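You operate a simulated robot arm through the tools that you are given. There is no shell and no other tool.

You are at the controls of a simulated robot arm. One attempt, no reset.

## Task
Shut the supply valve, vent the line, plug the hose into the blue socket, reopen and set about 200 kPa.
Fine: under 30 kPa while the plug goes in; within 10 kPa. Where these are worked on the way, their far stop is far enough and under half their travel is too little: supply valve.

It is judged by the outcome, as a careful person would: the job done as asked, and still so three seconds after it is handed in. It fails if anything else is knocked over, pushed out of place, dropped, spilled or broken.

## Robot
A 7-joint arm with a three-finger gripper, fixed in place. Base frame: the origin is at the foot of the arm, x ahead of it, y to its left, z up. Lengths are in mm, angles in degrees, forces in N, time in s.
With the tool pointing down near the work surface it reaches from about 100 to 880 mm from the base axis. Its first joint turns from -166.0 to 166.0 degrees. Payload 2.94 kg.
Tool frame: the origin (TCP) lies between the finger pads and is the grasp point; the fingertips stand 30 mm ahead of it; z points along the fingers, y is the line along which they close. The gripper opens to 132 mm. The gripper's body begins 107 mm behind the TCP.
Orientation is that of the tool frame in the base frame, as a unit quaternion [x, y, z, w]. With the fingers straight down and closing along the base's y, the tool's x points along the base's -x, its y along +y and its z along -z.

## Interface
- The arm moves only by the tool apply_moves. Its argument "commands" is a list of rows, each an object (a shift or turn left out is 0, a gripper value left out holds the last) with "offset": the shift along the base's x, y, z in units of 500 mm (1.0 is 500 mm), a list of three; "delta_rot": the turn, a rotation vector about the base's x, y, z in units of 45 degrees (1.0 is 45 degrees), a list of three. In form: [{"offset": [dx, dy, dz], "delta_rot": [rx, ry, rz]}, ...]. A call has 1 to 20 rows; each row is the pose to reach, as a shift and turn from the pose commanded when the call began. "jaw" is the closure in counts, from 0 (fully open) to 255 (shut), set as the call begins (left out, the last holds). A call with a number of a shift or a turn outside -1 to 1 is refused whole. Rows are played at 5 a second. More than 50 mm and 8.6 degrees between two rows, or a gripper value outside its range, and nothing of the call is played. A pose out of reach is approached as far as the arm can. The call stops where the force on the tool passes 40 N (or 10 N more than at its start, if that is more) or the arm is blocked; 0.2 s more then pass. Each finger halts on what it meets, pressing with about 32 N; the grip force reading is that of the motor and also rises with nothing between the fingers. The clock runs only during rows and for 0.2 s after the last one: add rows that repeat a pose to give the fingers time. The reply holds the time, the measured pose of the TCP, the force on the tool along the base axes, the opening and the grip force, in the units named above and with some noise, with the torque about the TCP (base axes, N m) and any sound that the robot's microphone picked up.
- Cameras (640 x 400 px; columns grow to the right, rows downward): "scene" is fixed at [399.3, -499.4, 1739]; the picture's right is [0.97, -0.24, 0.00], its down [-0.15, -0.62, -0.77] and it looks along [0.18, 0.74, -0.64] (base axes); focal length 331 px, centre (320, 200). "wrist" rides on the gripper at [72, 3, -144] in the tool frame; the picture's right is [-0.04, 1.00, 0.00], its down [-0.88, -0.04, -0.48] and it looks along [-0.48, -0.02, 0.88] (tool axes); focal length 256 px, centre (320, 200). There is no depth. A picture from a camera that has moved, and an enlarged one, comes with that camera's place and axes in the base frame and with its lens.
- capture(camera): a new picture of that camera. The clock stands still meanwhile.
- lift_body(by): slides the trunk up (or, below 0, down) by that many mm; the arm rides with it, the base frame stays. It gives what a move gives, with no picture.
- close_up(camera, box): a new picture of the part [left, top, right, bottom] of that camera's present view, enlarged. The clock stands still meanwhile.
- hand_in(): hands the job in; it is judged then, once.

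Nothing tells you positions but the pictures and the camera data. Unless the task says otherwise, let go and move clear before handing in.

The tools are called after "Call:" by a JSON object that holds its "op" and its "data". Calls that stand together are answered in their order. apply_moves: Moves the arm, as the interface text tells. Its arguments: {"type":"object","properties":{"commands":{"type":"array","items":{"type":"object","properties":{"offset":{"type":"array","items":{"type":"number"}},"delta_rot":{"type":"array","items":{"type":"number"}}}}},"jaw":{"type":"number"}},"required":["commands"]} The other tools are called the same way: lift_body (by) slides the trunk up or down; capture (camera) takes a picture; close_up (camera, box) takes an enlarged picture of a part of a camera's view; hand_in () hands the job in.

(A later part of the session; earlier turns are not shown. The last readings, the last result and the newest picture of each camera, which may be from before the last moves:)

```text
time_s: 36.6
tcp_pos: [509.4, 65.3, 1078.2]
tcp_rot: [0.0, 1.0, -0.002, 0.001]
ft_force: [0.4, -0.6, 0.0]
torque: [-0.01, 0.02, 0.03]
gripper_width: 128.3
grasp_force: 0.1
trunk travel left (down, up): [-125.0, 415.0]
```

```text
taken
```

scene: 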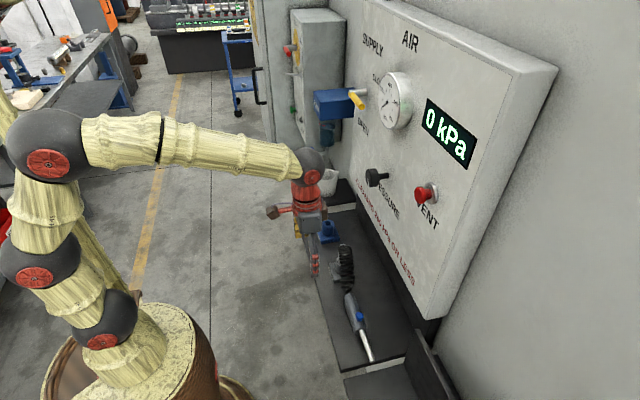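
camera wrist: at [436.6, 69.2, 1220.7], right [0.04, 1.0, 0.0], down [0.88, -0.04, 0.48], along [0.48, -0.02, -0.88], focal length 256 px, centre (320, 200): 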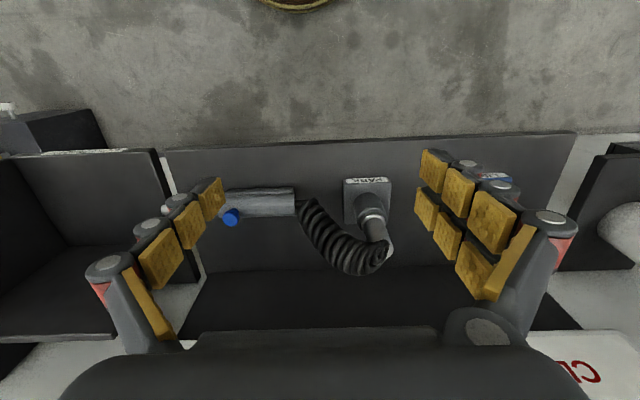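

Call:
{"op": "close_up", "data": {"camera": "wrist", "box": [290, 160, 430, 290]}}

Call:
{"op": "close_up", "data": {"camera": "scene", "box": [300, 200, 390, 370]}}

```text
3.08 times, centred on (360, 225) of wrist
camera zoom: at [436.6, 69.2, 1220.7], right [0.04, 1.0, 0.0], down [0.88, -0.04, 0.48], along [0.48, -0.02, -0.88], focal length 788 px, centre (197, 123)
```

zoom: 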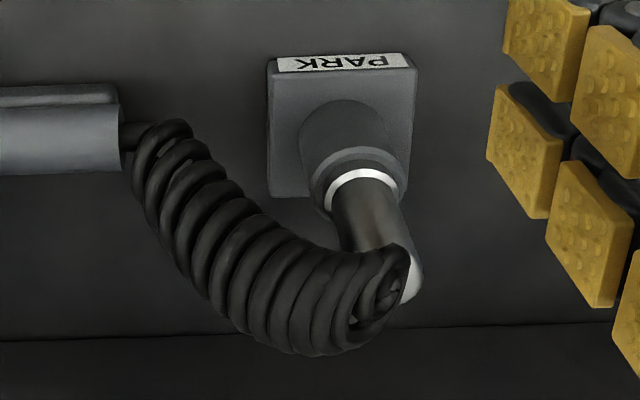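

```text
2.35 times, centred on (345, 285) of scene
camera zoom: at [399.3, -499.4, 1739.0], right [0.97, -0.24, 0.0], down [-0.15, -0.62, -0.77], along [0.18, 0.74, -0.64], focal length 779 px, centre (261, 0)
```

zoom: 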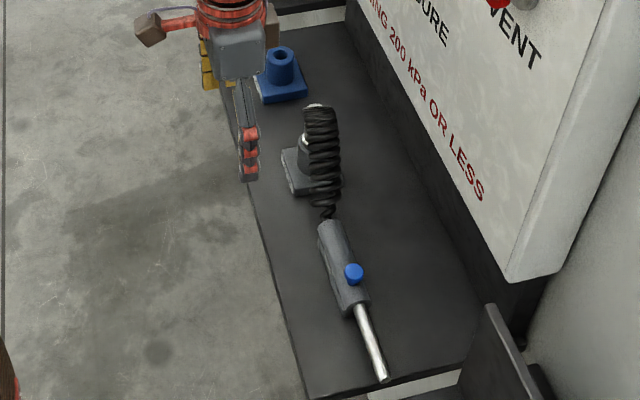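

The plug stands vertically in the PARK socket, with a dark body about 25 mm across spanning z≈945–996. The axis is near [626,131], the tube tops are at about z≈943, and the blue socket axis is near [628,300]. The coil leaves toward −y, so I'll turn the jaws to close along x, keep the fingers off the coil, and move above the plug.

Call:
{"op": "apply_moves", "data": {"commands": [{"offset": [0.01, 0.01, 0.0], "delta_rot": [0, 0, 0.1667]}, {"offset": [0.02, 0.02, 0.0], "delta_rot": [0, 0, 0.3333]}, {"offset": [0.03, 0.03, 0.0], "delta_rot": [0, 0, 0.5]}, {"offset": [0.04, 0.04, 0.0], "delta_rot": [0, 0, 0.6667]}, {"offset": [0.05, 0.05, 0.0], "delta_rot": [0, 0, 0.8333]}, {"offset": [0.06, 0.06, 0.0], "delta_rot": [0, 0, 1.0]}]}}

Call:
{"op": "apply_moves", "data": {"commands": [{"offset": [0.02, 0.01, 0.0], "delta_rot": [0, 0, 0.1667]}, {"offset": [0.05, 0.03, 0.0], "delta_rot": [0, 0, 0.3333]}, {"offset": [0.08, 0.05, 0.0], "delta_rot": [0, 0, 0.5]}, {"offset": [0.11, 0.06, 0.0], "delta_rot": [0, 0, 0.6667]}, {"offset": [0.14, 0.07, 0.0], "delta_rot": [0, 0, 0.8333]}, {"offset": [0.17, 0.07, 0.0], "delta_rot": [0, 0, 1.0]}], "jaw": 110}}

Call:
{"op": "capture", "data": {"camera": "wrist"}}

Call:
{"op": "capture", "data": {"camera": "scene"}}

```text
time_s: 38.0
tcp_pos: [539.0, 94.0, 1077.4]
tcp_rot: [-0.385, 0.923, -0.001, 0.002]
ft_force: [0.5, -0.5, -0.3]
torque: [0.0, 0.01, 0.01]
gripper_width: 132.0
grasp_force: 0.0
trunk travel left (down, up): [-125.0, 415.0]
```

```text
time_s: 39.4
tcp_pos: [623.8, 131.0, 1075.7]
tcp_rot: [0.708, -0.706, -0.001, -0.001]
ft_force: [0.6, -0.3, -0.1]
torque: [-0.01, -0.02, 0.01]
gripper_width: 75.0
grasp_force: 0.1
trunk travel left (down, up): [-125.0, 415.0]
```

```text
taken
camera wrist: at [621.4, 58.8, 1219.0], right [-1.0, 0.04, 0.0], down [0.04, 0.88, 0.48], along [0.02, 0.48, -0.88], focal length 256 px, centre (320, 200)
```

wrist: 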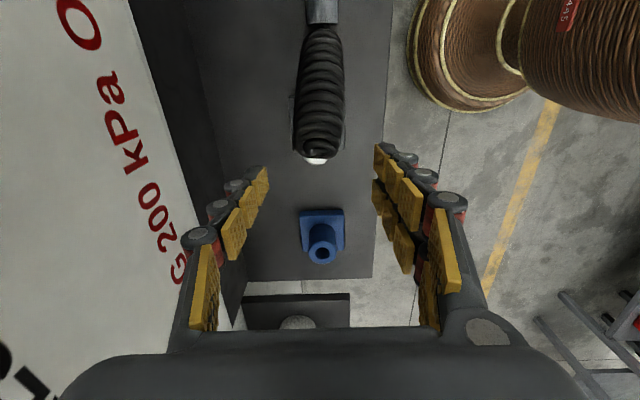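

```text
taken
```

scene: 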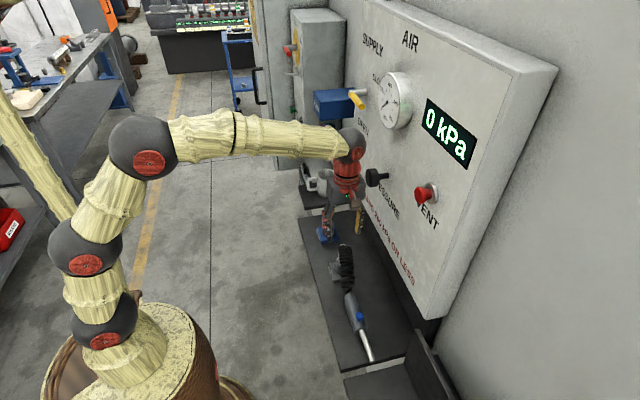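

Call:
{"op": "close_up", "data": {"camera": "wrist", "box": [270, 100, 380, 280]}}

Call:
{"op": "close_up", "data": {"camera": "scene", "box": [290, 120, 410, 290]}}

```text
2.22 times, centred on (325, 190) of wrist
camera zoom: at [621.4, 58.8, 1219.0], right [-1.0, 0.04, 0.0], down [0.04, 0.88, 0.48], along [0.02, 0.48, -0.88], focal length 569 px, centre (309, 222)
```

zoom: 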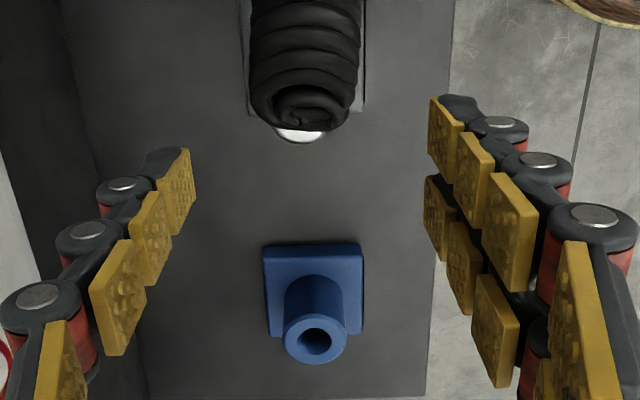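

```text
2.35 times, centred on (350, 205) of scene
camera zoom: at [399.3, -499.4, 1739.0], right [0.97, -0.24, 0.0], down [-0.15, -0.62, -0.77], along [0.18, 0.74, -0.64], focal length 779 px, centre (249, 188)
```

zoom: 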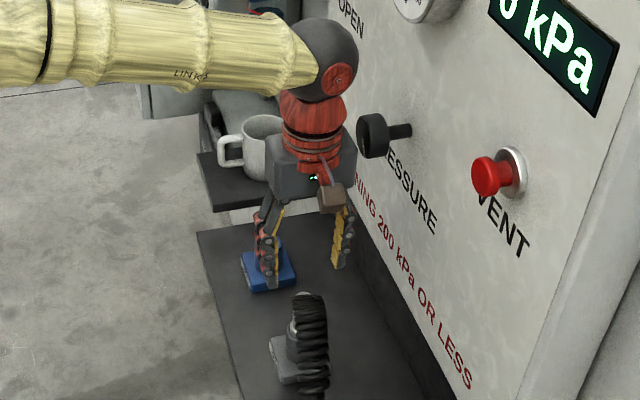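

The jaws straddle the plug with the coil between them. The plug axis is about [628,132] and the wrist clears the pressure knob by about 20 mm. I'll lower in two stages, first to about z=1010.

Call:
{"op": "apply_moves", "data": {"commands": [{"offset": [0.008, 0.004, -0.03]}, {"offset": [0.008, 0.004, -0.06]}, {"offset": [0.008, 0.004, -0.09]}, {"offset": [0.008, 0.004, -0.12]}, {"offset": [0.008, 0.004, -0.13]}]}}

Call:
{"op": "capture", "data": {"camera": "wrist"}}

Call:
{"op": "close_up", "data": {"camera": "scene", "box": [300, 130, 400, 290]}}

```text
time_s: 40.6
tcp_pos: [626.7, 130.8, 1010.7]
tcp_rot: [-0.707, 0.708, 0.0, 0.001]
ft_force: [-0.2, -0.9, -0.2]
torque: [-0.03, 0.01, 0.01]
gripper_width: 74.8
grasp_force: 0.2
trunk travel left (down, up): [-125.0, 415.0]
```

```text
taken
camera wrist: at [624.5, 58.8, 1154.6], right [-1.0, 0.04, 0.0], down [0.04, 0.88, 0.48], along [0.02, 0.48, -0.88], focal length 256 px, centre (320, 200)
```

wrist: 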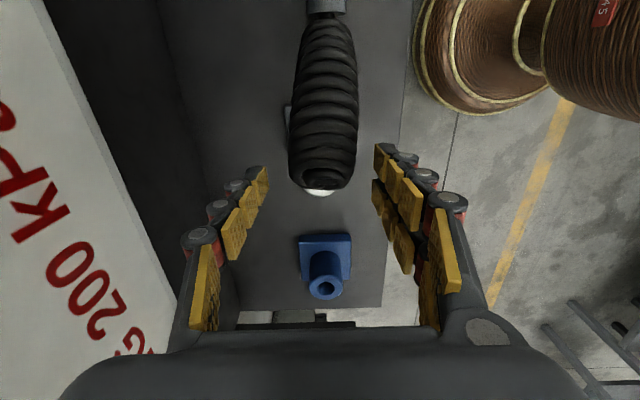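

```text
2.50 times, centred on (350, 210) of scene
camera zoom: at [399.3, -499.4, 1739.0], right [0.97, -0.24, 0.0], down [-0.15, -0.62, -0.77], along [0.18, 0.74, -0.64], focal length 828 px, centre (245, 175)
```

zoom: 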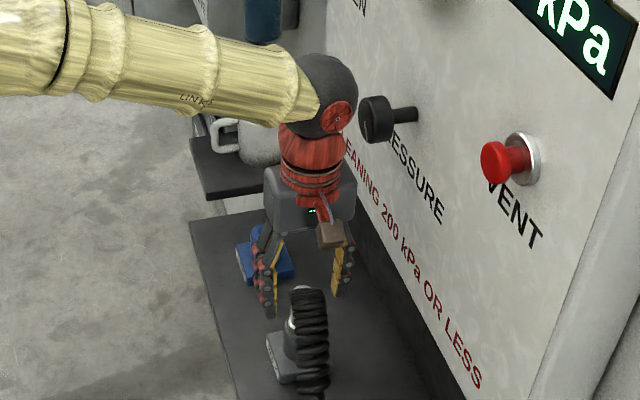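

Alignment looks good, with the fingers either side of the coil and plug. I'll descend to the grasp height and close.

Call:
{"op": "apply_moves", "data": {"commands": [{"offset": [0.002, 0.004, -0.02]}, {"offset": [0.002, 0.004, -0.04]}, {"offset": [0.002, 0.004, -0.056]}]}}

Call:
{"op": "apply_moves", "data": {"commands": [{"offset": [0, 0, 0]}, {"offset": [0, 0, 0]}, {"offset": [0, 0, 0]}, {"offset": [0, 0, 0]}, {"offset": [0, 0, 0]}, {"offset": [0, 0, 0]}], "jaw": 255}}

Call:
{"op": "capture", "data": {"camera": "wrist"}}

Call:
{"op": "close_up", "data": {"camera": "scene", "box": [300, 130, 400, 290]}}

```text
time_s: 41.4
tcp_pos: [629.1, 133.8, 981.8]
tcp_rot: [-0.707, 0.707, 0.0, 0.0]
ft_force: [0.6, 0.6, 1.7]
torque: [-0.03, 0.02, -0.05]
gripper_width: 75.2
grasp_force: 0.0
trunk travel left (down, up): [-125.0, 415.0]
```

```text
time_s: 42.8
tcp_pos: [628.4, 134.0, 982.9]
tcp_rot: [0.707, -0.707, -0.001, -0.001]
ft_force: [-1.1, 0.6, -0.4]
torque: [0.01, 0.05, 0.01]
gripper_width: 25.3
grasp_force: 32.2
trunk travel left (down, up): [-125.0, 415.0]
```

```text
taken
camera wrist: at [626.1, 61.6, 1125.8], right [-1.0, 0.04, 0.0], down [0.04, 0.88, 0.48], along [0.02, 0.48, -0.88], focal length 256 px, centre (320, 200)
```

wrist: 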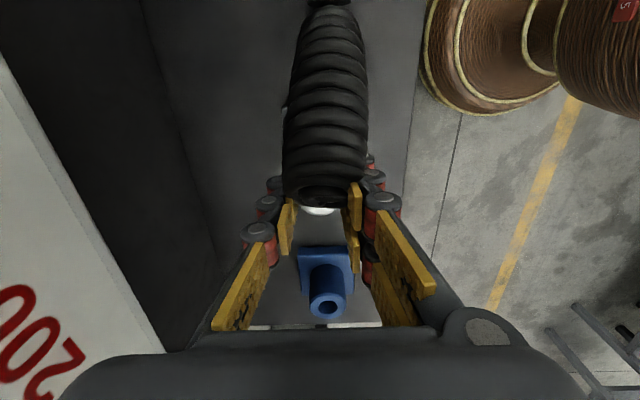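

```text
2.50 times, centred on (350, 210) of scene
camera zoom: at [399.3, -499.4, 1739.0], right [0.97, -0.24, 0.0], down [-0.15, -0.62, -0.77], along [0.18, 0.74, -0.64], focal length 828 px, centre (245, 175)
```

zoom: 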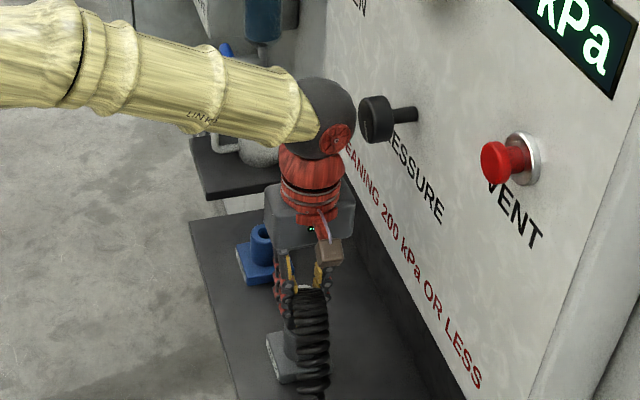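

The jaws closed to 25.3 mm at 32 N, so the plug body is gripped and the coil isn't in the way. I'll lift it straight up out of the parking socket.

Call:
{"op": "apply_moves", "data": {"commands": [{"offset": [0, 0, 0.01]}, {"offset": [0, 0, 0.02]}, {"offset": [0, 0, 0.035]}, {"offset": [0, 0, 0.05]}, {"offset": [0, 0, 0.065]}, {"offset": [0, 0, 0.08]}, {"offset": [0, 0, 0.095]}, {"offset": [0, 0, 0.11]}]}}

Call:
{"op": "capture", "data": {"camera": "wrist"}}

Call:
{"op": "close_up", "data": {"camera": "scene", "box": [300, 130, 400, 290]}}

```text
time_s: 44.6
tcp_pos: [628.2, 134.3, 1039.2]
tcp_rot: [-0.707, 0.707, 0.0, 0.001]
ft_force: [-0.3, -0.7, -1.1]
torque: [0.02, -0.01, -0.01]
gripper_width: 25.8
grasp_force: 31.7
trunk travel left (down, up): [-125.0, 415.0]
```

```text
taken
camera wrist: at [625.3, 62.6, 1181.8], right [-1.0, 0.04, 0.0], down [0.04, 0.88, 0.48], along [0.02, 0.48, -0.88], focal length 256 px, centre (320, 200)
```

wrist: 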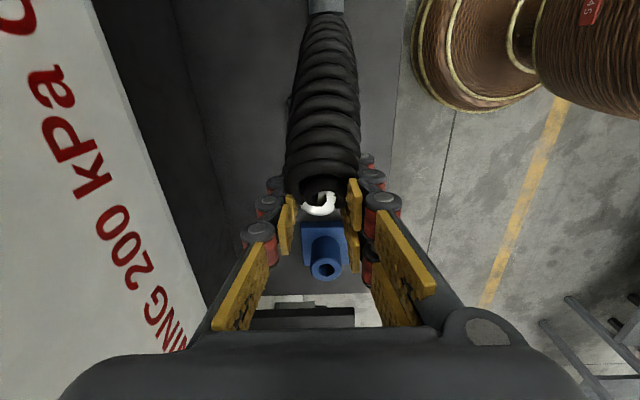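

```text
2.50 times, centred on (350, 210) of scene
camera zoom: at [399.3, -499.4, 1739.0], right [0.97, -0.24, 0.0], down [-0.15, -0.62, -0.77], along [0.18, 0.74, -0.64], focal length 828 px, centre (245, 175)
```

zoom: 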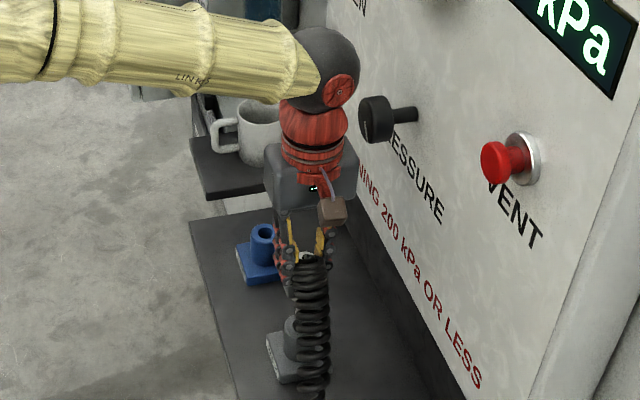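

Call:
{"op": "close_up", "data": {"camera": "scene", "box": [330, 200, 370, 260]}}

Call:
{"op": "close_up", "data": {"camera": "wrist", "box": [260, 130, 400, 300]}}

```text
6.67 times, centred on (350, 230) of scene
camera zoom: at [399.3, -499.4, 1739.0], right [0.97, -0.24, 0.0], down [-0.15, -0.62, -0.77], along [0.18, 0.74, -0.64], focal length 2208 px, centre (120, 0)
```

zoom: 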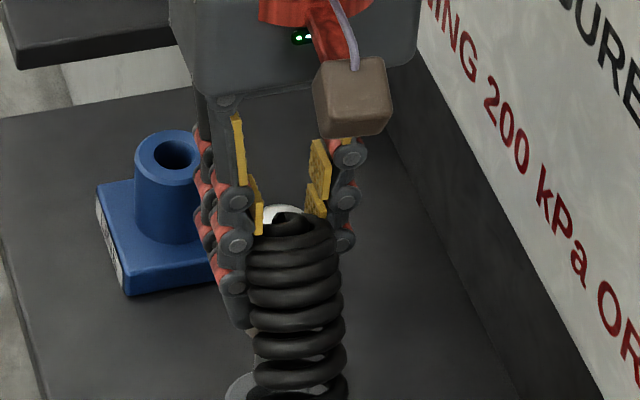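

```text
2.35 times, centred on (330, 215) of wrist
camera zoom: at [625.3, 62.6, 1181.8], right [-1.0, 0.04, 0.0], down [0.04, 0.88, 0.48], along [0.02, 0.48, -0.88], focal length 602 px, centre (296, 165)
```

zoom: 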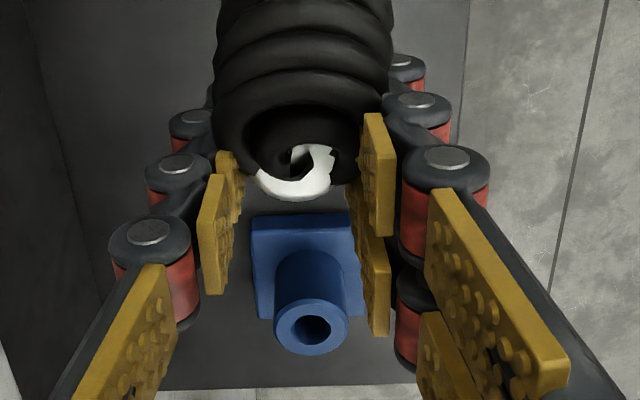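

Call:
{"op": "close_up", "data": {"camera": "scene", "box": [338, 238, 362, 275]}}

```text
10.81 times, centred on (350, 256) of scene
camera zoom: at [399.3, -499.4, 1739.0], right [0.97, -0.24, 0.0], down [-0.15, -0.62, -0.77], along [0.18, 0.74, -0.64], focal length 3580 px, centre (-4, -411)
```

zoom: 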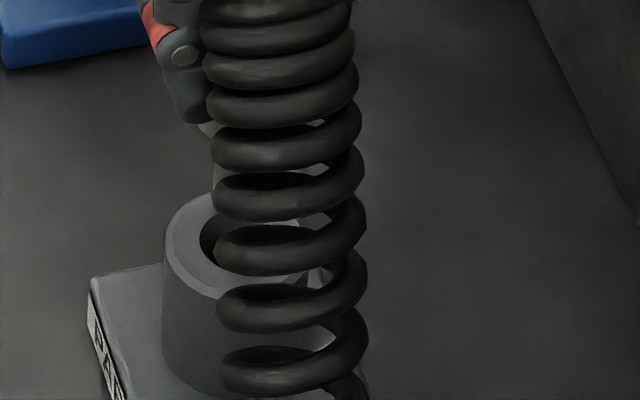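

The plug has come up 56 mm with the gripper. To be sure the stem has left the hole, I'll raise it a little more and look again.

Call:
{"op": "apply_moves", "data": {"commands": [{"offset": [0, 0, 0.006]}, {"offset": [0, 0, 0.012]}]}}

Call:
{"op": "close_up", "data": {"camera": "scene", "box": [338, 238, 362, 275]}}

Call:
{"op": "close_up", "data": {"camera": "scene", "box": [320, 130, 400, 210]}}

```text
time_s: 45.2
tcp_pos: [629.0, 134.2, 1044.3]
tcp_rot: [0.707, -0.707, -0.001, -0.001]
ft_force: [-0.8, -0.2, -1.6]
torque: [-0.01, 0.0, 0.01]
gripper_width: 25.9
grasp_force: 32.0
trunk travel left (down, up): [-125.0, 415.0]
```

```text
10.81 times, centred on (350, 256) of scene
camera zoom: at [399.3, -499.4, 1739.0], right [0.97, -0.24, 0.0], down [-0.15, -0.62, -0.77], along [0.18, 0.74, -0.64], focal length 3580 px, centre (-4, -411)
```

zoom: 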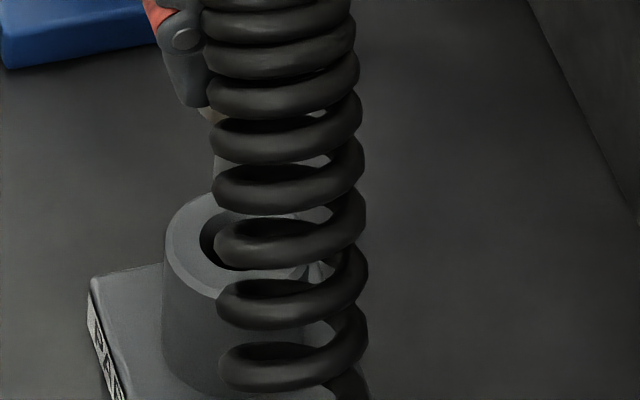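

```text
5.00 times, centred on (360, 170) of scene
camera zoom: at [399.3, -499.4, 1739.0], right [0.97, -0.24, 0.0], down [-0.15, -0.62, -0.77], along [0.18, 0.74, -0.64], focal length 1656 px, centre (120, 350)
```

zoom: 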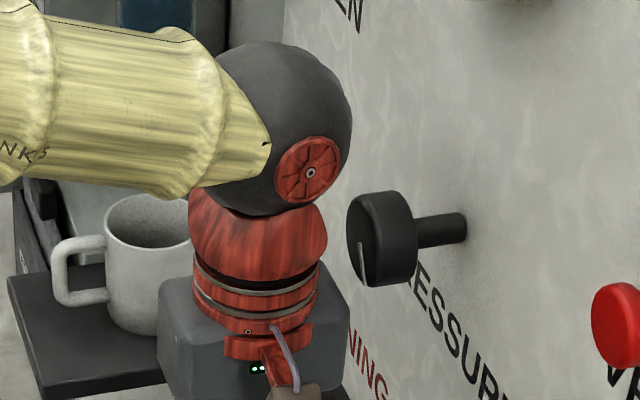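

The hole now looks empty around the rim. I'll ease sideways a few millimetres toward the blue socket and watch the force to confirm it's free.

Call:
{"op": "apply_moves", "data": {"commands": [{"offset": [0, 0.004, 0]}, {"offset": [0, 0.008, 0]}, {"offset": [0, 0.012, 0]}, {"offset": [0, 0.016, 0]}, {"offset": [0, 0.016, 0]}]}}

Call:
{"op": "close_up", "data": {"camera": "scene", "box": [334, 230, 364, 275]}}

```text
time_s: 46.4
tcp_pos: [628.4, 142.6, 1045.7]
tcp_rot: [-0.707, 0.708, -0.001, 0.001]
ft_force: [0.2, 0.6, -1.1]
torque: [-0.01, -0.02, 0.01]
gripper_width: 26.0
grasp_force: 32.0
trunk travel left (down, up): [-125.0, 415.0]
```

```text
8.89 times, centred on (349, 252) of scene
camera zoom: at [399.3, -499.4, 1739.0], right [0.97, -0.24, 0.0], down [-0.15, -0.62, -0.77], along [0.18, 0.74, -0.64], focal length 2944 px, centre (62, -267)
```

zoom: 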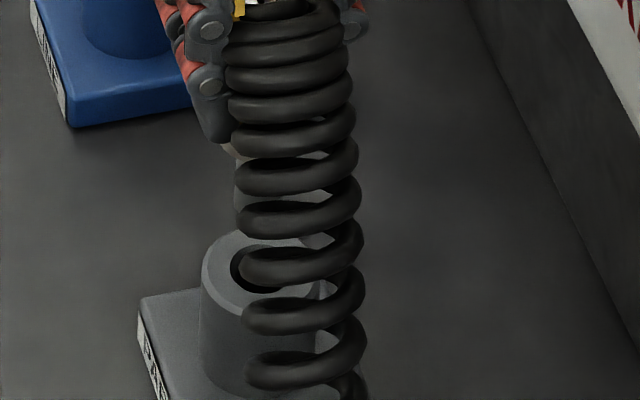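

There is no side load, so the plug is free. I'll carry it across toward the blue socket, stopping a little short to check alignment.

Call:
{"op": "apply_moves", "data": {"commands": [{"offset": [0, 0.06, 0]}, {"offset": [0, 0.12, 0]}, {"offset": [0, 0.18, 0]}, {"offset": [0, 0.24, 0]}, {"offset": [0, 0.285, 0]}, {"offset": [0, 0.285, 0]}]}}

Call:
{"op": "capture", "data": {"camera": "wrist"}}

Call:
{"op": "capture", "data": {"camera": "scene"}}

Call:
{"op": "close_up", "data": {"camera": "scene", "box": [300, 180, 370, 280]}}

```text
time_s: 47.8
tcp_pos: [628.8, 281.1, 1045.8]
tcp_rot: [0.708, -0.707, -0.001, -0.001]
ft_force: [-0.3, 0.1, -0.8]
torque: [-0.04, 0.03, 0.0]
gripper_width: 25.5
grasp_force: 32.1
trunk travel left (down, up): [-125.0, 415.0]
```

```text
taken
camera wrist: at [625.1, 209.4, 1188.1], right [-1.0, 0.04, 0.0], down [0.04, 0.88, 0.48], along [0.02, 0.48, -0.88], focal length 256 px, centre (320, 200)
```

wrist: 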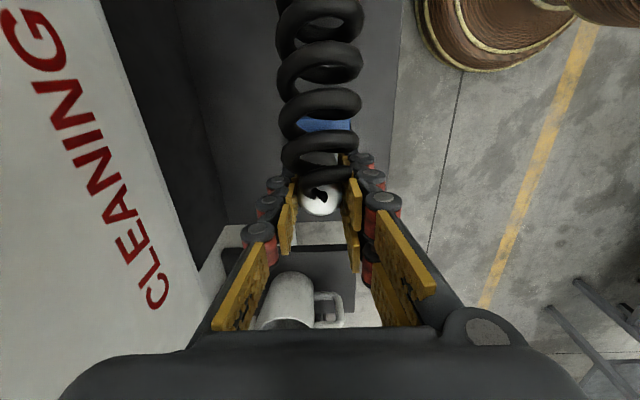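

```text
taken
```

scene: 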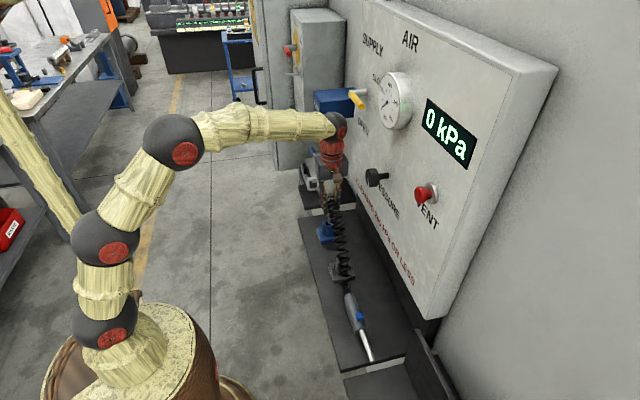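

```text
4.00 times, centred on (335, 230) of scene
camera zoom: at [399.3, -499.4, 1739.0], right [0.97, -0.24, 0.0], down [-0.15, -0.62, -0.77], along [0.18, 0.74, -0.64], focal length 1325 px, centre (260, 80)
```

zoom: 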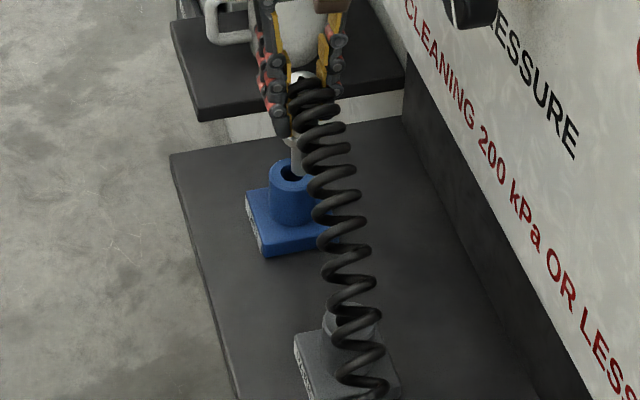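

Call:
{"op": "close_up", "data": {"camera": "scene", "box": [318, 208, 348, 248]}}

Call:
{"op": "close_up", "data": {"camera": "wrist", "box": [270, 80, 370, 240]}}

```text
10.00 times, centred on (333, 228) of scene
camera zoom: at [399.3, -499.4, 1739.0], right [0.97, -0.24, 0.0], down [-0.15, -0.62, -0.77], along [0.18, 0.74, -0.64], focal length 3312 px, centre (190, -80)
```

zoom: 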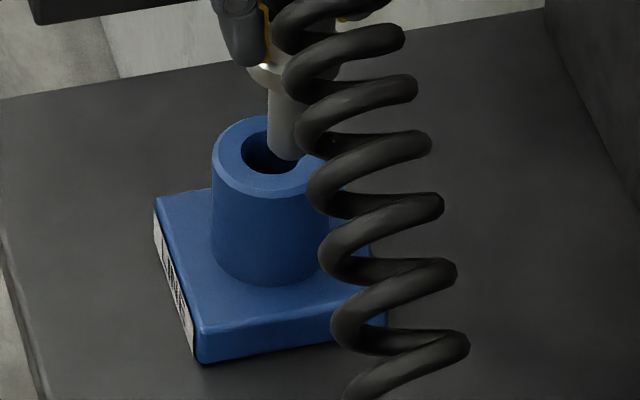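

```text
2.50 times, centred on (320, 160) of wrist
camera zoom: at [625.1, 209.4, 1188.1], right [-1.0, 0.04, 0.0], down [0.04, 0.88, 0.48], along [0.02, 0.48, -0.88], focal length 640 px, centre (320, 300)
```

zoom: 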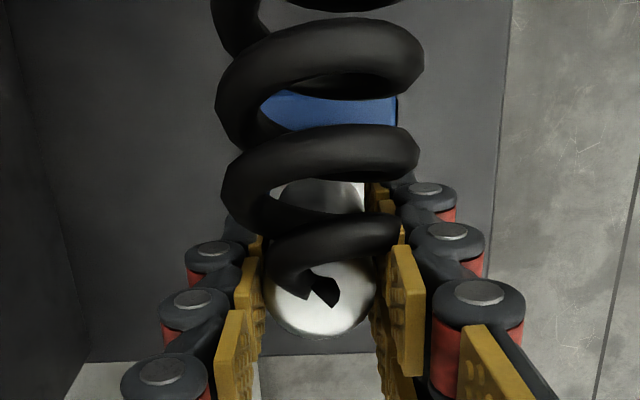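

The stem tip is visible above the blue tube and needs about 22–25 mm more in +y. I'll move 22 mm and look again before lowering.

Call:
{"op": "apply_moves", "data": {"commands": [{"offset": [0, 0.015, 0]}, {"offset": [0, 0.03, 0]}, {"offset": [0, 0.044, 0]}, {"offset": [0, 0.044, 0]}]}}

Call:
{"op": "close_up", "data": {"camera": "scene", "box": [313, 203, 343, 243]}}

Call:
{"op": "close_up", "data": {"camera": "wrist", "box": [270, 60, 370, 240]}}

```text
time_s: 48.8
tcp_pos: [629.8, 305.9, 1044.6]
tcp_rot: [-0.707, 0.707, 0.001, 0.001]
ft_force: [-0.7, -0.2, -0.5]
torque: [-0.02, 0.01, 0.01]
gripper_width: 25.5
grasp_force: 32.1
trunk travel left (down, up): [-125.0, 415.0]
```

```text
10.00 times, centred on (328, 223) of scene
camera zoom: at [399.3, -499.4, 1739.0], right [0.97, -0.24, 0.0], down [-0.15, -0.62, -0.77], along [0.18, 0.74, -0.64], focal length 3312 px, centre (240, -30)
```

zoom: 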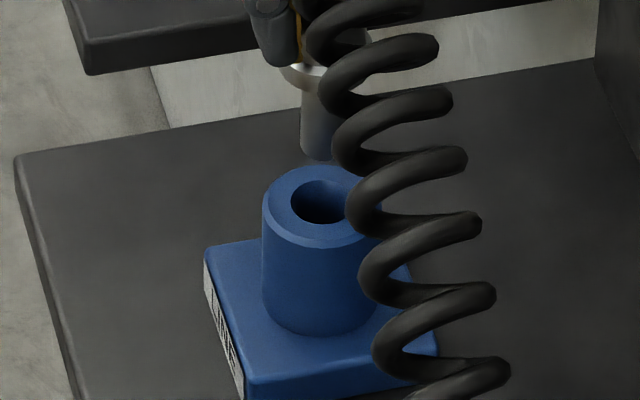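

```text
2.22 times, centred on (320, 150) of wrist
camera zoom: at [625.8, 234.9, 1187.4], right [-1.0, 0.04, 0.0], down [0.04, 0.88, 0.48], along [0.02, 0.48, -0.88], focal length 569 px, centre (320, 311)
```

zoom: 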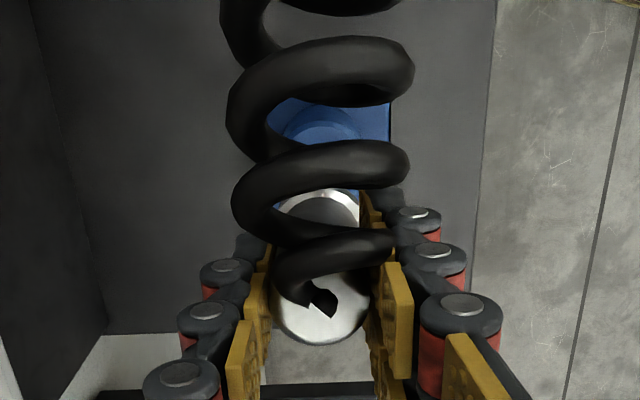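

Call:
{"op": "close_up", "data": {"camera": "scene", "box": [320, 206, 336, 228]}}

```text
16.00 times, centred on (328, 217) of scene
camera zoom: at [399.3, -499.4, 1739.0], right [0.97, -0.24, 0.0], down [-0.15, -0.62, -0.77], along [0.18, 0.74, -0.64], focal length 5298 px, centre (192, -72)
```

zoom: 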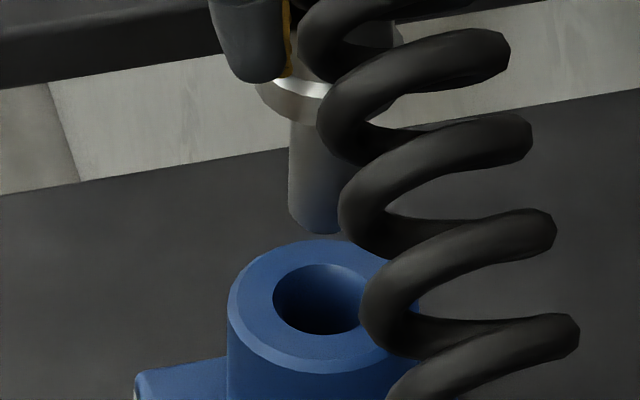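

By comparing against how the stem sat over the park hole, the stem should be within a few mm of the blue hole's centre. I'll lower to just above the rim and check again.

Call:
{"op": "apply_moves", "data": {"commands": [{"offset": [0, 0, -0.012]}, {"offset": [0, 0, -0.024]}, {"offset": [0, 0, -0.036]}, {"offset": [0, 0, -0.042]}, {"offset": [0, 0, -0.042]}]}}

Call:
{"op": "close_up", "data": {"camera": "scene", "box": [320, 210, 336, 232]}}

Call:
{"op": "close_up", "data": {"camera": "wrist", "box": [270, 60, 370, 240]}}

```text
time_s: 50.0
tcp_pos: [629.0, 307.5, 1023.8]
tcp_rot: [0.707, -0.707, -0.001, 0.0]
ft_force: [-0.2, 0.3, -0.7]
torque: [0.01, 0.03, 0.02]
gripper_width: 25.5
grasp_force: 32.3
trunk travel left (down, up): [-125.0, 415.0]
```

```text
16.00 times, centred on (328, 221) of scene
camera zoom: at [399.3, -499.4, 1739.0], right [0.97, -0.24, 0.0], down [-0.15, -0.62, -0.77], along [0.18, 0.74, -0.64], focal length 5298 px, centre (192, -136)
```

zoom: 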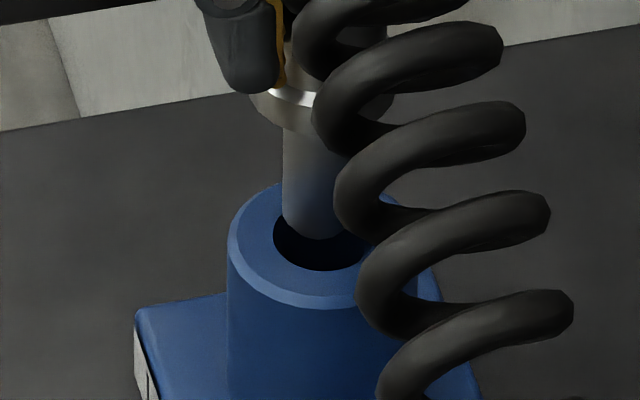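

```text
2.22 times, centred on (320, 150) of wrist
camera zoom: at [624.7, 235.0, 1166.9], right [-1.0, 0.04, 0.0], down [0.04, 0.88, 0.48], along [0.02, 0.48, -0.88], focal length 569 px, centre (320, 311)
```

zoom: 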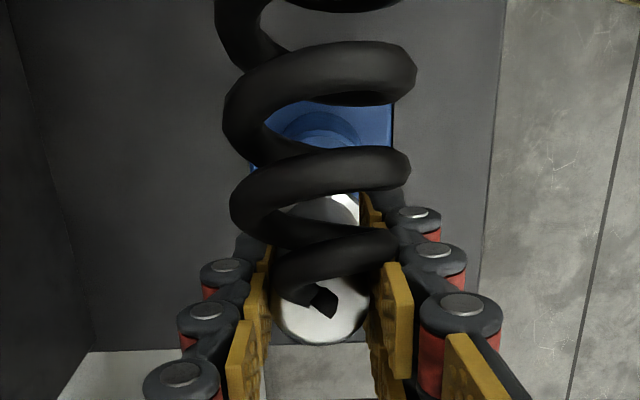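

The stem tip looks centred over the hole and just above it. I'll lower in small steps and watch the force.

Call:
{"op": "apply_moves", "data": {"commands": [{"offset": [0, 0, -0.004]}, {"offset": [0, 0, -0.008]}, {"offset": [0, 0, -0.012]}, {"offset": [0, 0, -0.016]}, {"offset": [0, 0, -0.02]}, {"offset": [0, 0, -0.024]}]}}

Call:
{"op": "close_up", "data": {"camera": "scene", "box": [320, 210, 336, 232]}}

```text
time_s: 51.4
tcp_pos: [627.9, 307.1, 1014.5]
tcp_rot: [0.707, -0.707, 0.0, -0.001]
ft_force: [0.8, -5.1, 22.2]
torque: [-0.34, -0.04, 0.02]
gripper_width: 25.3
grasp_force: 31.9
trunk travel left (down, up): [-125.0, 415.0]
```

```text
16.00 times, centred on (328, 221) of scene
camera zoom: at [399.3, -499.4, 1739.0], right [0.97, -0.24, 0.0], down [-0.15, -0.62, -0.77], along [0.18, 0.74, -0.64], focal length 5298 px, centre (192, -136)
```

zoom: 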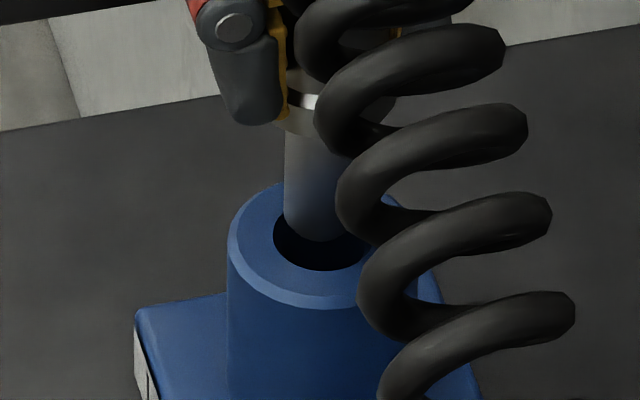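

The stem caught the far (+y) rim and the plug slipped up slightly in the grip. The stem centre is about 6 mm too far in +y. I'll lift off, shift −y and check again.

Call:
{"op": "apply_moves", "data": {"commands": [{"offset": [0, 0, 0.006]}, {"offset": [0, 0, 0.014]}, {"offset": [0, -0.006, 0.014]}, {"offset": [0, -0.012, 0.014]}, {"offset": [0, -0.012, 0.014]}]}}

Call:
{"op": "close_up", "data": {"camera": "scene", "box": [320, 210, 336, 232]}}

Call:
{"op": "close_up", "data": {"camera": "wrist", "box": [270, 60, 370, 240]}}

```text
time_s: 52.6
tcp_pos: [628.3, 301.0, 1019.2]
tcp_rot: [0.707, -0.707, 0.0, -0.001]
ft_force: [0.7, -0.4, -0.8]
torque: [0.0, 0.0, 0.01]
gripper_width: 25.5
grasp_force: 31.9
trunk travel left (down, up): [-125.0, 415.0]
```

```text
16.00 times, centred on (328, 221) of scene
camera zoom: at [399.3, -499.4, 1739.0], right [0.97, -0.24, 0.0], down [-0.15, -0.62, -0.77], along [0.18, 0.74, -0.64], focal length 5298 px, centre (192, -136)
```

zoom: 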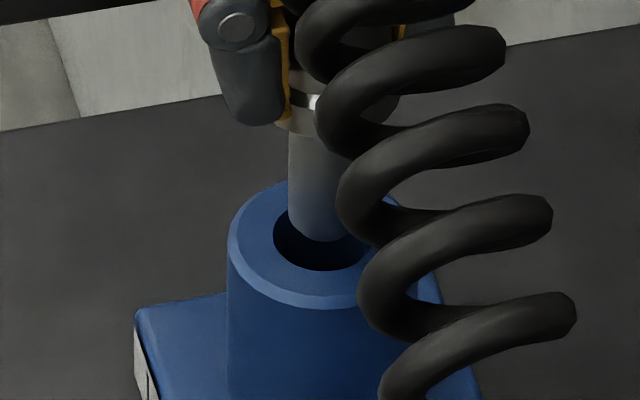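

```text
2.22 times, centred on (320, 150) of wrist
camera zoom: at [624.5, 229.3, 1162.9], right [-1.0, 0.04, 0.0], down [0.04, 0.88, 0.48], along [0.02, 0.48, -0.88], focal length 569 px, centre (320, 311)
```

zoom: 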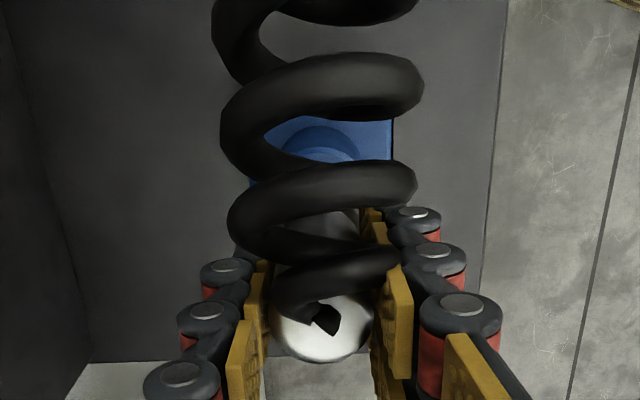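

Now the stem projects onto the hole centre, needing only about a millimetre of −x. I'll lower slowly again.

Call:
{"op": "apply_moves", "data": {"commands": [{"offset": [-0.0024, -0.001, 0]}, {"offset": [-0.0024, -0.001, -0.004]}, {"offset": [-0.0024, -0.001, -0.008]}, {"offset": [-0.0024, -0.001, -0.012]}, {"offset": [-0.0024, -0.001, -0.016]}, {"offset": [-0.0024, -0.001, -0.018]}]}}

Call:
{"op": "close_up", "data": {"camera": "scene", "box": [320, 210, 336, 232]}}

```text
time_s: 54.0
tcp_pos: [627.6, 301.5, 1011.1]
tcp_rot: [-0.707, 0.707, 0.0, 0.001]
ft_force: [0.7, 2.5, 0.5]
torque: [0.25, -0.03, -0.02]
gripper_width: 25.4
grasp_force: 31.9
trunk travel left (down, up): [-125.0, 415.0]
```

```text
16.00 times, centred on (328, 221) of scene
camera zoom: at [399.3, -499.4, 1739.0], right [0.97, -0.24, 0.0], down [-0.15, -0.62, -0.77], along [0.18, 0.74, -0.64], focal length 5298 px, centre (192, -136)
```

zoom: 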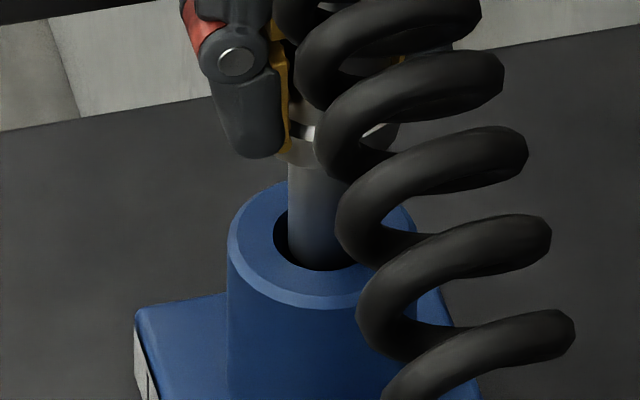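

The stem is in the hole, just brushing the near rim (Fy 2.5 N). I'll nudge +y about 1.5 mm and keep lowering.

Call:
{"op": "apply_moves", "data": {"commands": [{"offset": [-0.0014, 0.003, 0]}, {"offset": [-0.0014, 0.003, -0.006]}, {"offset": [-0.0014, 0.003, -0.012]}, {"offset": [-0.0014, 0.003, -0.018]}, {"offset": [-0.0014, 0.003, -0.024]}, {"offset": [-0.0014, 0.003, -0.03]}, {"offset": [-0.0014, 0.003, -0.036]}]}}

Call:
{"op": "close_up", "data": {"camera": "scene", "box": [318, 205, 342, 238]}}

```text
time_s: 55.6
tcp_pos: [627.5, 301.4, 994.0]
tcp_rot: [0.707, -0.707, 0.0, 0.001]
ft_force: [-1.0, -0.9, -0.5]
torque: [0.04, 0.03, 0.02]
gripper_width: 25.6
grasp_force: 31.9
trunk travel left (down, up): [-125.0, 415.0]
```

```text
12.12 times, centred on (330, 222) of scene
camera zoom: at [399.3, -499.4, 1739.0], right [0.97, -0.24, 0.0], down [-0.15, -0.62, -0.77], along [0.18, 0.74, -0.64], focal length 4014 px, centre (199, -61)
```

zoom: 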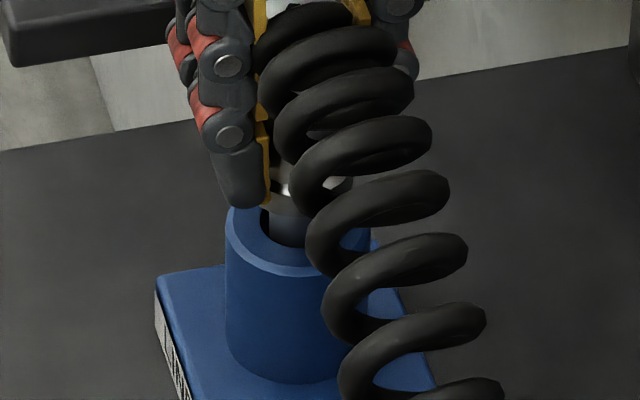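

The plug is about 20 mm in with almost no force. I'll keep going slowly.

Call:
{"op": "apply_moves", "data": {"commands": [{"offset": [0, 0, -0.005]}, {"offset": [0, 0, -0.01]}, {"offset": [0, 0, -0.015]}, {"offset": [0, 0, -0.02]}, {"offset": [0, 0, -0.025]}]}}

Call:
{"op": "close_up", "data": {"camera": "scene", "box": [318, 205, 342, 238]}}

```text
time_s: 56.8
tcp_pos: [627.0, 303.1, 979.3]
tcp_rot: [0.708, -0.707, 0.0, -0.001]
ft_force: [-0.1, 0.0, -1.6]
torque: [0.0, -0.01, 0.03]
gripper_width: 25.6
grasp_force: 32.4
trunk travel left (down, up): [-125.0, 415.0]
```

```text
12.12 times, centred on (330, 222) of scene
camera zoom: at [399.3, -499.4, 1739.0], right [0.97, -0.24, 0.0], down [-0.15, -0.62, -0.77], along [0.18, 0.74, -0.64], focal length 4014 px, centre (199, -61)
```

zoom: 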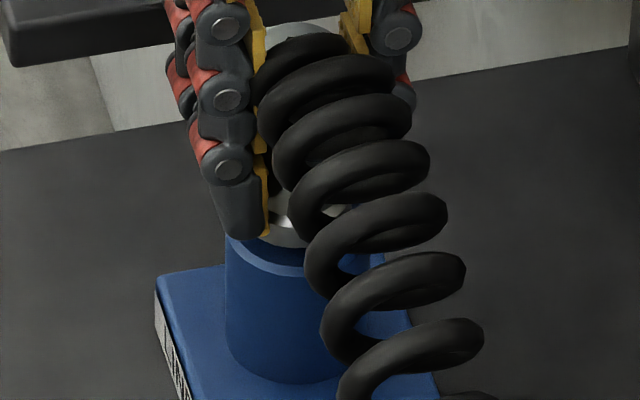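

Call:
{"op": "apply_moves", "data": {"commands": [{"offset": [0, 0, -0.003]}, {"offset": [0, 0, -0.006]}, {"offset": [0, 0, -0.009]}, {"offset": [0, 0, -0.012]}, {"offset": [0, 0, -0.012]}]}}

Call:
{"op": "close_up", "data": {"camera": "scene", "box": [318, 205, 342, 238]}}

Call:
{"op": "close_up", "data": {"camera": "wrist", "box": [260, 60, 380, 260]}}

```text
time_s: 58.0
tcp_pos: [627.0, 301.5, 974.9]
tcp_rot: [0.708, -0.707, 0.001, -0.002]
ft_force: [2.4, -3.7, 10.1]
torque: [-0.25, 0.02, 0.06]
gripper_width: 25.4
grasp_force: 32.0
trunk travel left (down, up): [-125.0, 415.0]
```

```text
12.12 times, centred on (330, 222) of scene
camera zoom: at [399.3, -499.4, 1739.0], right [0.97, -0.24, 0.0], down [-0.15, -0.62, -0.77], along [0.18, 0.74, -0.64], focal length 4014 px, centre (199, -61)
```

zoom: 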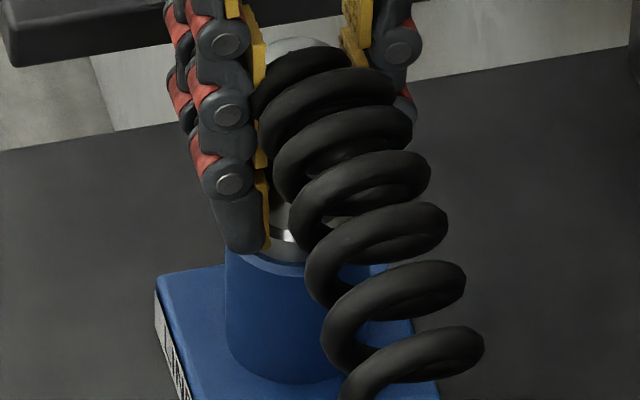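

```text
2.00 times, centred on (320, 160) of wrist
camera zoom: at [623.5, 229.3, 1118.1], right [-1.0, 0.04, 0.0], down [0.04, 0.88, 0.48], along [0.02, 0.48, -0.88], focal length 512 px, centre (320, 280)
```

zoom: 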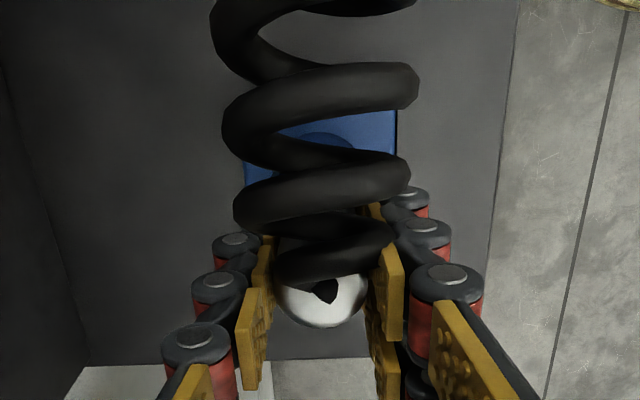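

Contact is 10 N at z≈975, which matches the parked seat height allowing for the slip. The collar appears to be on the tube top. I'll press slightly more to be sure it's fully home.

Call:
{"op": "apply_moves", "data": {"commands": [{"offset": [0, 0.002, -0.003]}, {"offset": [0, 0.002, -0.006]}, {"offset": [0, 0.002, -0.006]}]}}

Call:
{"op": "close_up", "data": {"camera": "scene", "box": [318, 205, 342, 238]}}

```text
time_s: 58.8
tcp_pos: [626.7, 302.0, 973.4]
tcp_rot: [-0.707, 0.707, 0.0, 0.004]
ft_force: [3.0, -2.4, 28.1]
torque: [-0.11, -0.04, -0.02]
gripper_width: 25.5
grasp_force: 31.7
trunk travel left (down, up): [-125.0, 415.0]
```

```text
12.12 times, centred on (330, 222) of scene
camera zoom: at [399.3, -499.4, 1739.0], right [0.97, -0.24, 0.0], down [-0.15, -0.62, -0.77], along [0.18, 0.74, -0.64], focal length 4014 px, centre (199, -61)
```

zoom: 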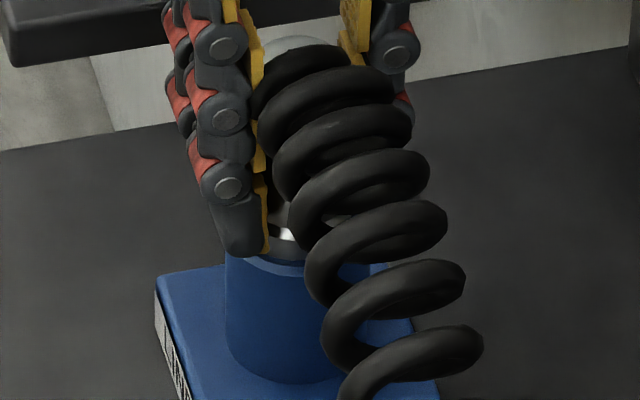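

The force rose to 28 N without further travel, so it's on a hard stop, either the collar or my fingertips. I'll relieve the load, let go and look at the plug by itself.

Call:
{"op": "apply_moves", "data": {"commands": [{"offset": [0, 0, 0.007]}, {"offset": [0, 0, 0.007]}]}}

Call:
{"op": "apply_moves", "data": {"commands": [{"offset": [0, 0, 0]}, {"offset": [0, 0, 0]}, {"offset": [0, 0, 0]}, {"offset": [0, 0, 0]}], "jaw": 120}}

Call:
{"op": "apply_moves", "data": {"commands": [{"offset": [0, 0, 0.03]}, {"offset": [0, 0, 0.07]}, {"offset": [0, 0, 0.12]}, {"offset": [0, 0, 0.16]}]}}

Call:
{"op": "close_up", "data": {"camera": "scene", "box": [312, 198, 348, 242]}}

Call:
{"op": "capture", "data": {"camera": "wrist"}}

```text
time_s: 59.4
tcp_pos: [626.6, 302.3, 973.7]
tcp_rot: [-0.707, 0.707, 0.001, 0.001]
ft_force: [9.0, 3.0, 9.3]
torque: [0.21, -0.32, -0.05]
gripper_width: 25.3
grasp_force: 32.4
trunk travel left (down, up): [-125.0, 415.0]
```

```text
time_s: 60.4
tcp_pos: [626.9, 301.3, 974.1]
tcp_rot: [0.708, -0.707, 0.0, -0.001]
ft_force: [0.5, -0.5, 0.2]
torque: [0.0, 0.02, -0.01]
gripper_width: 69.9
grasp_force: 0.1
trunk travel left (down, up): [-125.0, 415.0]
```

```text
time_s: 61.4
tcp_pos: [626.7, 302.2, 1054.8]
tcp_rot: [-0.707, 0.707, -0.001, 0.001]
ft_force: [-0.6, -0.8, -0.4]
torque: [-0.05, 0.01, -0.01]
gripper_width: 69.8
grasp_force: 0.0
trunk travel left (down, up): [-125.0, 415.0]
```

```text
9.09 times, centred on (330, 220) of scene
camera zoom: at [399.3, -499.4, 1739.0], right [0.97, -0.24, 0.0], down [-0.15, -0.62, -0.77], along [0.18, 0.74, -0.64], focal length 3010 px, centre (229, 18)
```

zoom: 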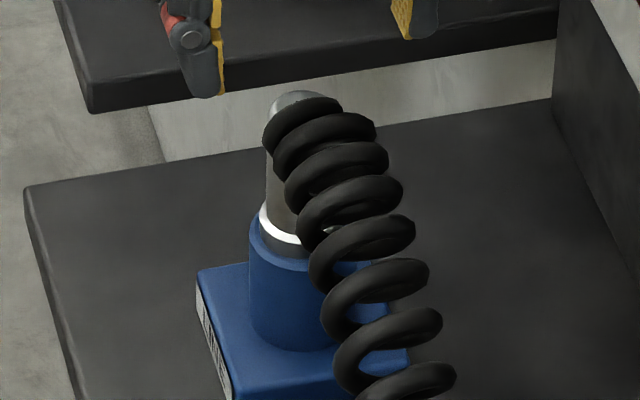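

```text
taken
camera wrist: at [624.1, 230.6, 1198.6], right [-1.0, 0.04, 0.0], down [0.04, 0.88, 0.48], along [0.02, 0.48, -0.88], focal length 256 px, centre (320, 200)
```

wrist: 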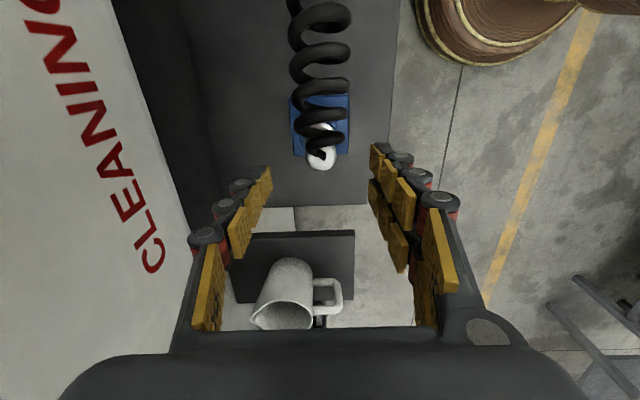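

Call:
{"op": "close_up", "data": {"camera": "scene", "box": [320, 208, 340, 235]}}

Call:
{"op": "close_up", "data": {"camera": "wrist", "box": [270, 80, 370, 190]}}

```text
14.81 times, centred on (330, 222) of scene
camera zoom: at [399.3, -499.4, 1739.0], right [0.97, -0.24, 0.0], down [-0.15, -0.62, -0.77], along [0.18, 0.74, -0.64], focal length 4906 px, centre (172, -118)
```

zoom: 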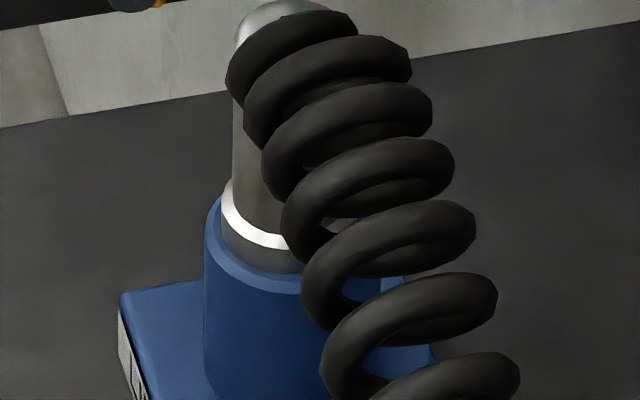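

```text
3.64 times, centred on (320, 135) of wrist
camera zoom: at [624.1, 230.6, 1198.6], right [-1.0, 0.04, 0.0], down [0.04, 0.88, 0.48], along [0.02, 0.48, -0.88], focal length 931 px, centre (320, 436)
```

zoom: 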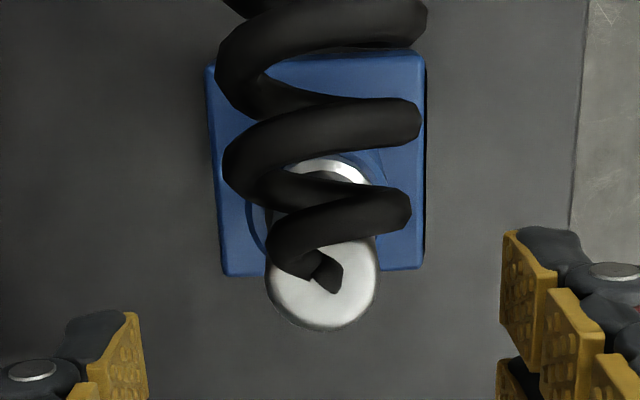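

The collar looks seated on the blue tube. To be certain, I'll close the fingers and press lightly straight down on the plug's domed top.

Call:
{"op": "apply_moves", "data": {"commands": [{"offset": [0, -0.006, 0.03]}, {"offset": [0, -0.006, 0.03]}, {"offset": [0, -0.006, 0.03]}, {"offset": [0, -0.006, 0.03]}, {"offset": [0, -0.006, 0.03]}, {"offset": [0, -0.006, 0.03]}], "jaw": 255}}

Call:
{"op": "apply_moves", "data": {"commands": [{"offset": [0, 0, -0.02]}, {"offset": [0, 0, -0.04]}, {"offset": [0, 0, -0.052]}, {"offset": [0, 0, -0.06]}, {"offset": [0, 0, -0.066]}]}}

Call:
{"op": "close_up", "data": {"camera": "scene", "box": [312, 190, 348, 235]}}

```text
time_s: 62.8
tcp_pos: [626.2, 299.8, 1071.6]
tcp_rot: [0.707, -0.707, 0.001, -0.001]
ft_force: [0.2, -0.2, 0.5]
torque: [0.0, -0.01, -0.03]
gripper_width: 0.0
grasp_force: 24.9
trunk travel left (down, up): [-125.0, 415.0]
```

```text
time_s: 64.0
tcp_pos: [626.9, 298.5, 1036.5]
tcp_rot: [0.707, -0.707, 0.0, 0.0]
ft_force: [-0.7, -0.3, 0.2]
torque: [-0.02, 0.0, 0.03]
gripper_width: 0.0
grasp_force: 28.7
trunk travel left (down, up): [-125.0, 415.0]
```

```text
8.89 times, centred on (330, 212) of scene
camera zoom: at [399.3, -499.4, 1739.0], right [0.97, -0.24, 0.0], down [-0.15, -0.62, -0.77], along [0.18, 0.74, -0.64], focal length 2944 px, centre (231, 89)
```

zoom: 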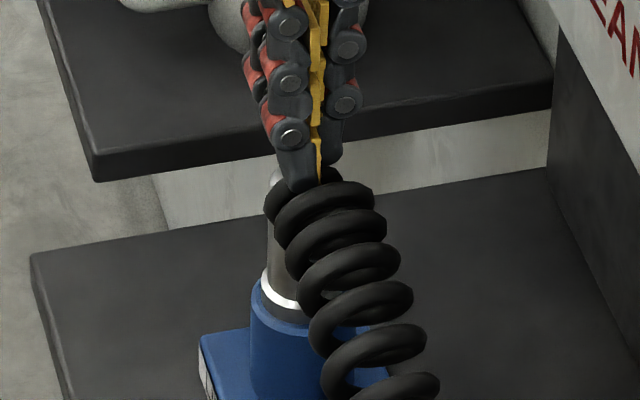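

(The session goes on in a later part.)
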